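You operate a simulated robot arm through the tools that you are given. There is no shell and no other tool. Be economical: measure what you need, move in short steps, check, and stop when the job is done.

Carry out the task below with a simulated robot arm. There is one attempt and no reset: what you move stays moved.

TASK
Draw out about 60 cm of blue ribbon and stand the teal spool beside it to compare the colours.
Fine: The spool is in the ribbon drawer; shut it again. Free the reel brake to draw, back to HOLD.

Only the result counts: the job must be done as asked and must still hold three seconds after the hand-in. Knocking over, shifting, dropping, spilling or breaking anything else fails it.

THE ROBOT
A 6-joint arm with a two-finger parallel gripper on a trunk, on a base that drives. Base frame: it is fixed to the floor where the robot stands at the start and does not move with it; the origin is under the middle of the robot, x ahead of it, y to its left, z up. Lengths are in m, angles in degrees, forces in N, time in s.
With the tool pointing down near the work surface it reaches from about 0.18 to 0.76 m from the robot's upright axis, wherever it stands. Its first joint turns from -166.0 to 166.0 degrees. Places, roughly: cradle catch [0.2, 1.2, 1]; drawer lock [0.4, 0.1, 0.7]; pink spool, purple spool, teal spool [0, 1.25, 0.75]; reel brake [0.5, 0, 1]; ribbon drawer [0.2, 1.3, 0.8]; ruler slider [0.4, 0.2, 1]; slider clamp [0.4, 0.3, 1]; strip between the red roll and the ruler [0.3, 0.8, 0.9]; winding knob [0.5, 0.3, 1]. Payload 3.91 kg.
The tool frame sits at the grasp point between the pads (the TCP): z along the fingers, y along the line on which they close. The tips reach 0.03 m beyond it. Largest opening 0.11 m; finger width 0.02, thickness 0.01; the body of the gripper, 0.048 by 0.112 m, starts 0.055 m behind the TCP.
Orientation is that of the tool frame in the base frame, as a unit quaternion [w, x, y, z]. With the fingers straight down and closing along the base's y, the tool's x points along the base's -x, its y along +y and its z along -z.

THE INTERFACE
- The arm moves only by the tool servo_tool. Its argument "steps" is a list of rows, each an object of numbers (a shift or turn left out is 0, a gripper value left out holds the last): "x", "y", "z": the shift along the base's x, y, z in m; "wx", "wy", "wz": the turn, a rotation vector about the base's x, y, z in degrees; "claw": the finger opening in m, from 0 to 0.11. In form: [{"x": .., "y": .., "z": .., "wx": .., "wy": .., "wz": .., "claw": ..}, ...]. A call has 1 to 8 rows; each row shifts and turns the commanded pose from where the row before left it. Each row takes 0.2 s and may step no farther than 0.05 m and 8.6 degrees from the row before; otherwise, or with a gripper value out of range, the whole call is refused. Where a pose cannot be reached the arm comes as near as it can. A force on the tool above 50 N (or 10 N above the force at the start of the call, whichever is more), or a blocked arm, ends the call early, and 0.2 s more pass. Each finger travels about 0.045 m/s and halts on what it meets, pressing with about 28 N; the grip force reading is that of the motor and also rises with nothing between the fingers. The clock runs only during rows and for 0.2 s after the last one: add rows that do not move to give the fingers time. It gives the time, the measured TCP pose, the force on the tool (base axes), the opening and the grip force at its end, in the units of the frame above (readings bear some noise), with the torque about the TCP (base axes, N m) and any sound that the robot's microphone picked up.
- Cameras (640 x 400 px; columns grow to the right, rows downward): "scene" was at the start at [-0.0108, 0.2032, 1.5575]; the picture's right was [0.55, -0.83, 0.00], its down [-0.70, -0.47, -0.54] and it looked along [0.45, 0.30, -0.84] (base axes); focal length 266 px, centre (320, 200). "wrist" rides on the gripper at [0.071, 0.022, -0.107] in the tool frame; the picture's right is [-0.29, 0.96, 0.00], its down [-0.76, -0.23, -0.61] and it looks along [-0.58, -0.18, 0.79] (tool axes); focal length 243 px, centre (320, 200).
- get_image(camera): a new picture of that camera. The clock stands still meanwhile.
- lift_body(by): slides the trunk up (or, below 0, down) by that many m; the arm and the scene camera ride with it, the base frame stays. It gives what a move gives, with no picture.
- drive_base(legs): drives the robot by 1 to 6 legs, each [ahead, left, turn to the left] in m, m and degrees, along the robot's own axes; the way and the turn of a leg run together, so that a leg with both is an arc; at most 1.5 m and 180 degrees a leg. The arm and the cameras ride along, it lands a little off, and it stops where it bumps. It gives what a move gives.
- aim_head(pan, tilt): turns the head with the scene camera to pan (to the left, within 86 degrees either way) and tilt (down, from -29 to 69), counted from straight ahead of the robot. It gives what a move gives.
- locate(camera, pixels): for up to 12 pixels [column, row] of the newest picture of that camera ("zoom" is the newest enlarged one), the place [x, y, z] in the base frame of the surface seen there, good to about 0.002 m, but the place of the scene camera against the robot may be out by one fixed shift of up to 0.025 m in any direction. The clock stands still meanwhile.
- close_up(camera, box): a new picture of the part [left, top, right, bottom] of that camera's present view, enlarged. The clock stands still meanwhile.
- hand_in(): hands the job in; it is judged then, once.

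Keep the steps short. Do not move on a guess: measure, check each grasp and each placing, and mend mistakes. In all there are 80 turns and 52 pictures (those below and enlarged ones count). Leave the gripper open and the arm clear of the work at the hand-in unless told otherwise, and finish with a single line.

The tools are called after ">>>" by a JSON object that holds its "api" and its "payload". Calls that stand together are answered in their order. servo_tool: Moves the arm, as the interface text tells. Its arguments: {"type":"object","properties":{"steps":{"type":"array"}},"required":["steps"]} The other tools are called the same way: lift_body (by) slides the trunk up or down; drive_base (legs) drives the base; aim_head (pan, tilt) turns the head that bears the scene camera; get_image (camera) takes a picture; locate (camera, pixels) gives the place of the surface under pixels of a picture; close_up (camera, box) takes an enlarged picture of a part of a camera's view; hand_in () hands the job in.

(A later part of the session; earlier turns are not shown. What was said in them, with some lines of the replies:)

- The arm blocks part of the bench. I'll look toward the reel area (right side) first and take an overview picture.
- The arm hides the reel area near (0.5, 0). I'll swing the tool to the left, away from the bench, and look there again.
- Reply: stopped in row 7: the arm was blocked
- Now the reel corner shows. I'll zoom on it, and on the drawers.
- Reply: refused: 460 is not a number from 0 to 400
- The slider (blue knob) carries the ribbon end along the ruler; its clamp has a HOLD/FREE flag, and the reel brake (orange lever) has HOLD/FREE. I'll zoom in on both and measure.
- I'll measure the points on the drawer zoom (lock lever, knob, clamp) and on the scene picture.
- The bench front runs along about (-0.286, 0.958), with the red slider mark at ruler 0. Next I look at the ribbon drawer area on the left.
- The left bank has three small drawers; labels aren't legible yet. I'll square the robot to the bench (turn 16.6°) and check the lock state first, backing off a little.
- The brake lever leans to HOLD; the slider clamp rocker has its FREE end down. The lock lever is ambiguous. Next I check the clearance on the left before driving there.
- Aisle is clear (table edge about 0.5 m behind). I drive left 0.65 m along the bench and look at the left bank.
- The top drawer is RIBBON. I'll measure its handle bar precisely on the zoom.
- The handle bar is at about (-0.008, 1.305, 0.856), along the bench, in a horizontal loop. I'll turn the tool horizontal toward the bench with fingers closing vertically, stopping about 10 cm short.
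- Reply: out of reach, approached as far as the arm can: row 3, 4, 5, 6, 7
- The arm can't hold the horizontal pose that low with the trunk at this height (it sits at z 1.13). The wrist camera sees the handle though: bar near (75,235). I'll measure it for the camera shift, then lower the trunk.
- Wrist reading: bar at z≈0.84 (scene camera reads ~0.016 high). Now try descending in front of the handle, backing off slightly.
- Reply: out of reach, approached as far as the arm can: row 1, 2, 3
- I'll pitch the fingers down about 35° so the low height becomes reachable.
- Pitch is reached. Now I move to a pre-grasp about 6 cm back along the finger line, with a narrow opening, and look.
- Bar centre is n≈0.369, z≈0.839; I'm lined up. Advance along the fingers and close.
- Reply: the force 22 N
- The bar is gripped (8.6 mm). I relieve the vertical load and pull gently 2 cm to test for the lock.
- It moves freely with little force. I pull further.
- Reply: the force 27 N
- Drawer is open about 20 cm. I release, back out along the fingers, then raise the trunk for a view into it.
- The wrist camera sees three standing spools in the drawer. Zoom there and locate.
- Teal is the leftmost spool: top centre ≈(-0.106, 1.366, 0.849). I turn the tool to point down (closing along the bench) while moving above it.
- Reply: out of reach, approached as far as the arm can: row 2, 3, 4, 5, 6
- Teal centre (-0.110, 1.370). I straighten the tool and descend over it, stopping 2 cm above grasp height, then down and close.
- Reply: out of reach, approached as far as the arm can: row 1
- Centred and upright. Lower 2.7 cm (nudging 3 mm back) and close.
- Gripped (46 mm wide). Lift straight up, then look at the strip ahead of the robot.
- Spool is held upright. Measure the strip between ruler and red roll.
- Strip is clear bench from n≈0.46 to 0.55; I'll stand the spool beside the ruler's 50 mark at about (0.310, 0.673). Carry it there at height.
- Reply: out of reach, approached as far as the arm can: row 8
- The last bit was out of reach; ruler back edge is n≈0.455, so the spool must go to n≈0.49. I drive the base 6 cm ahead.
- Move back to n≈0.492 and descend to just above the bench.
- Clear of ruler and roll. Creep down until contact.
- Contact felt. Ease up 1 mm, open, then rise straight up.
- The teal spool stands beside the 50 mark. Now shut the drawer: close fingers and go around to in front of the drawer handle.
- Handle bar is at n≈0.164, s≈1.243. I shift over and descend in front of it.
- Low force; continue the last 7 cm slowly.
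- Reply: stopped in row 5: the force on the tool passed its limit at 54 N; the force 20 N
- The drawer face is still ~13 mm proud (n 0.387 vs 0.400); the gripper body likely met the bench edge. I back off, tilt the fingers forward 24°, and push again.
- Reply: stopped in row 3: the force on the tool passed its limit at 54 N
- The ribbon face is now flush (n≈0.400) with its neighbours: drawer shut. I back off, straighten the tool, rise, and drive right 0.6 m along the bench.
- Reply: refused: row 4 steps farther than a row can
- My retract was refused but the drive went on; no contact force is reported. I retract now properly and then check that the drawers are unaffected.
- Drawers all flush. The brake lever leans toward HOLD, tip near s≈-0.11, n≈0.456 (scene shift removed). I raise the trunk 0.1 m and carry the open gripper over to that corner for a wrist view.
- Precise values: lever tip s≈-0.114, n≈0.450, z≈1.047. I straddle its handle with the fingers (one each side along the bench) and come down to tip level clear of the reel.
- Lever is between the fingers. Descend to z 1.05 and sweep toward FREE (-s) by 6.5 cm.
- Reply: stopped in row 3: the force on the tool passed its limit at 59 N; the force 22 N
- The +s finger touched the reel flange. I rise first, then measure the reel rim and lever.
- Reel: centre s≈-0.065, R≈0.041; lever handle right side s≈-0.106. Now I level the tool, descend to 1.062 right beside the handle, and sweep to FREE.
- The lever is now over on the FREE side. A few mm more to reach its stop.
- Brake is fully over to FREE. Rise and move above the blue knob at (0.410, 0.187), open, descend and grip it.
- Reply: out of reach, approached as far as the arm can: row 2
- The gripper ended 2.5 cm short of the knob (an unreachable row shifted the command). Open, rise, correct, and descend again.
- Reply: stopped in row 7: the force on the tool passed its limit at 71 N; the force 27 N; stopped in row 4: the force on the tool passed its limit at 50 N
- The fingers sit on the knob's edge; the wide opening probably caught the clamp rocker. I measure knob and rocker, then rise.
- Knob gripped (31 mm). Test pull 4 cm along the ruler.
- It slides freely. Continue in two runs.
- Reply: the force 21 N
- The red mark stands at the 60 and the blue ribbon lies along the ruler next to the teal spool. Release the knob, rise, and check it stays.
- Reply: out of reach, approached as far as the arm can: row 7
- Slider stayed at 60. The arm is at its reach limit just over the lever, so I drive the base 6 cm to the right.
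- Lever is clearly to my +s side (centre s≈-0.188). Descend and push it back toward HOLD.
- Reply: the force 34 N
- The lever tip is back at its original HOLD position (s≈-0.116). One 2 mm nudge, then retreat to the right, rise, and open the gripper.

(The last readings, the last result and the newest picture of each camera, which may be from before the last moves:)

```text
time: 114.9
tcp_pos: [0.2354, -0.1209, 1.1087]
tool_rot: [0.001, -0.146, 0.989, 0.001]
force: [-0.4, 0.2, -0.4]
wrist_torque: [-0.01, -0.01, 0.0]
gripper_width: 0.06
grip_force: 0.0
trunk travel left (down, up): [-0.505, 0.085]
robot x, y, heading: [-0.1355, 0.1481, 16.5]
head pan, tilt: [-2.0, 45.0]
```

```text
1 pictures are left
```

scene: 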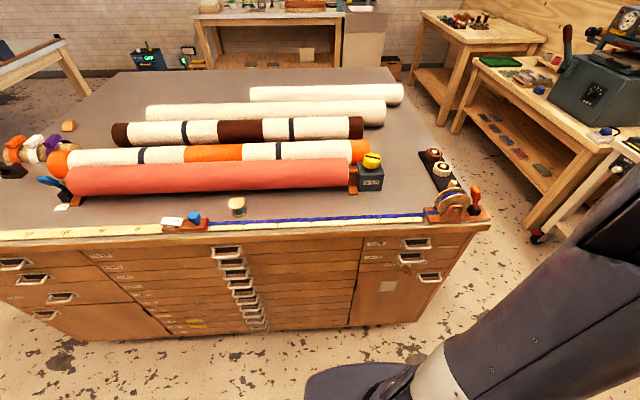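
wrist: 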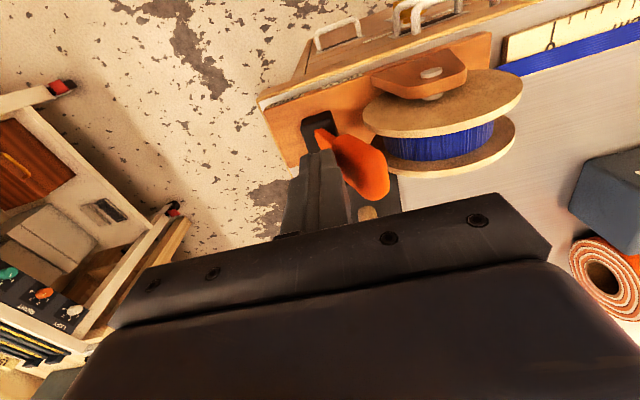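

Ribbon drawn along the ruler to 60, spool beside it, drawers shut. A last zoom on the brake.

>>> {"api": "close_up", "payload": {"camera": "scene", "box": [400, 150, 512, 240]}}

>>> {"api": "locate", "payload": {"camera": "scene", "pixels": [[474, 189], [475, 205], [205, 224], [238, 200]]}}

```text
4.44 times, centred on (456, 195) of scene
```

zoom: 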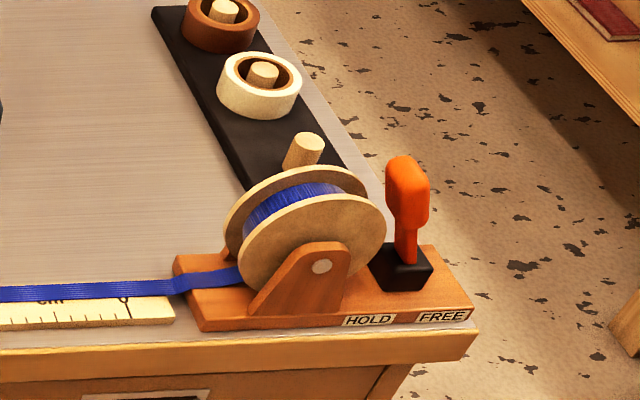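

```text
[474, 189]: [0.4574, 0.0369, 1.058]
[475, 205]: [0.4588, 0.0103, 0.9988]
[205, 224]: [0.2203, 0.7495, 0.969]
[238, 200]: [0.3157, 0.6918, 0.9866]
```

The lever tip reads the same as at the start (HOLD), so the job is ready to hand in.

>>> {"api": "hand_in", "payload": {}}

```text
The job is handed in.
```

The job is handed in: about 60 cm of blue ribbon is drawn to the ruler's 60 mark, the teal spool stands beside it near the 50 mark, the ribbon drawer is shut, and the reel brake is back at HOLD.
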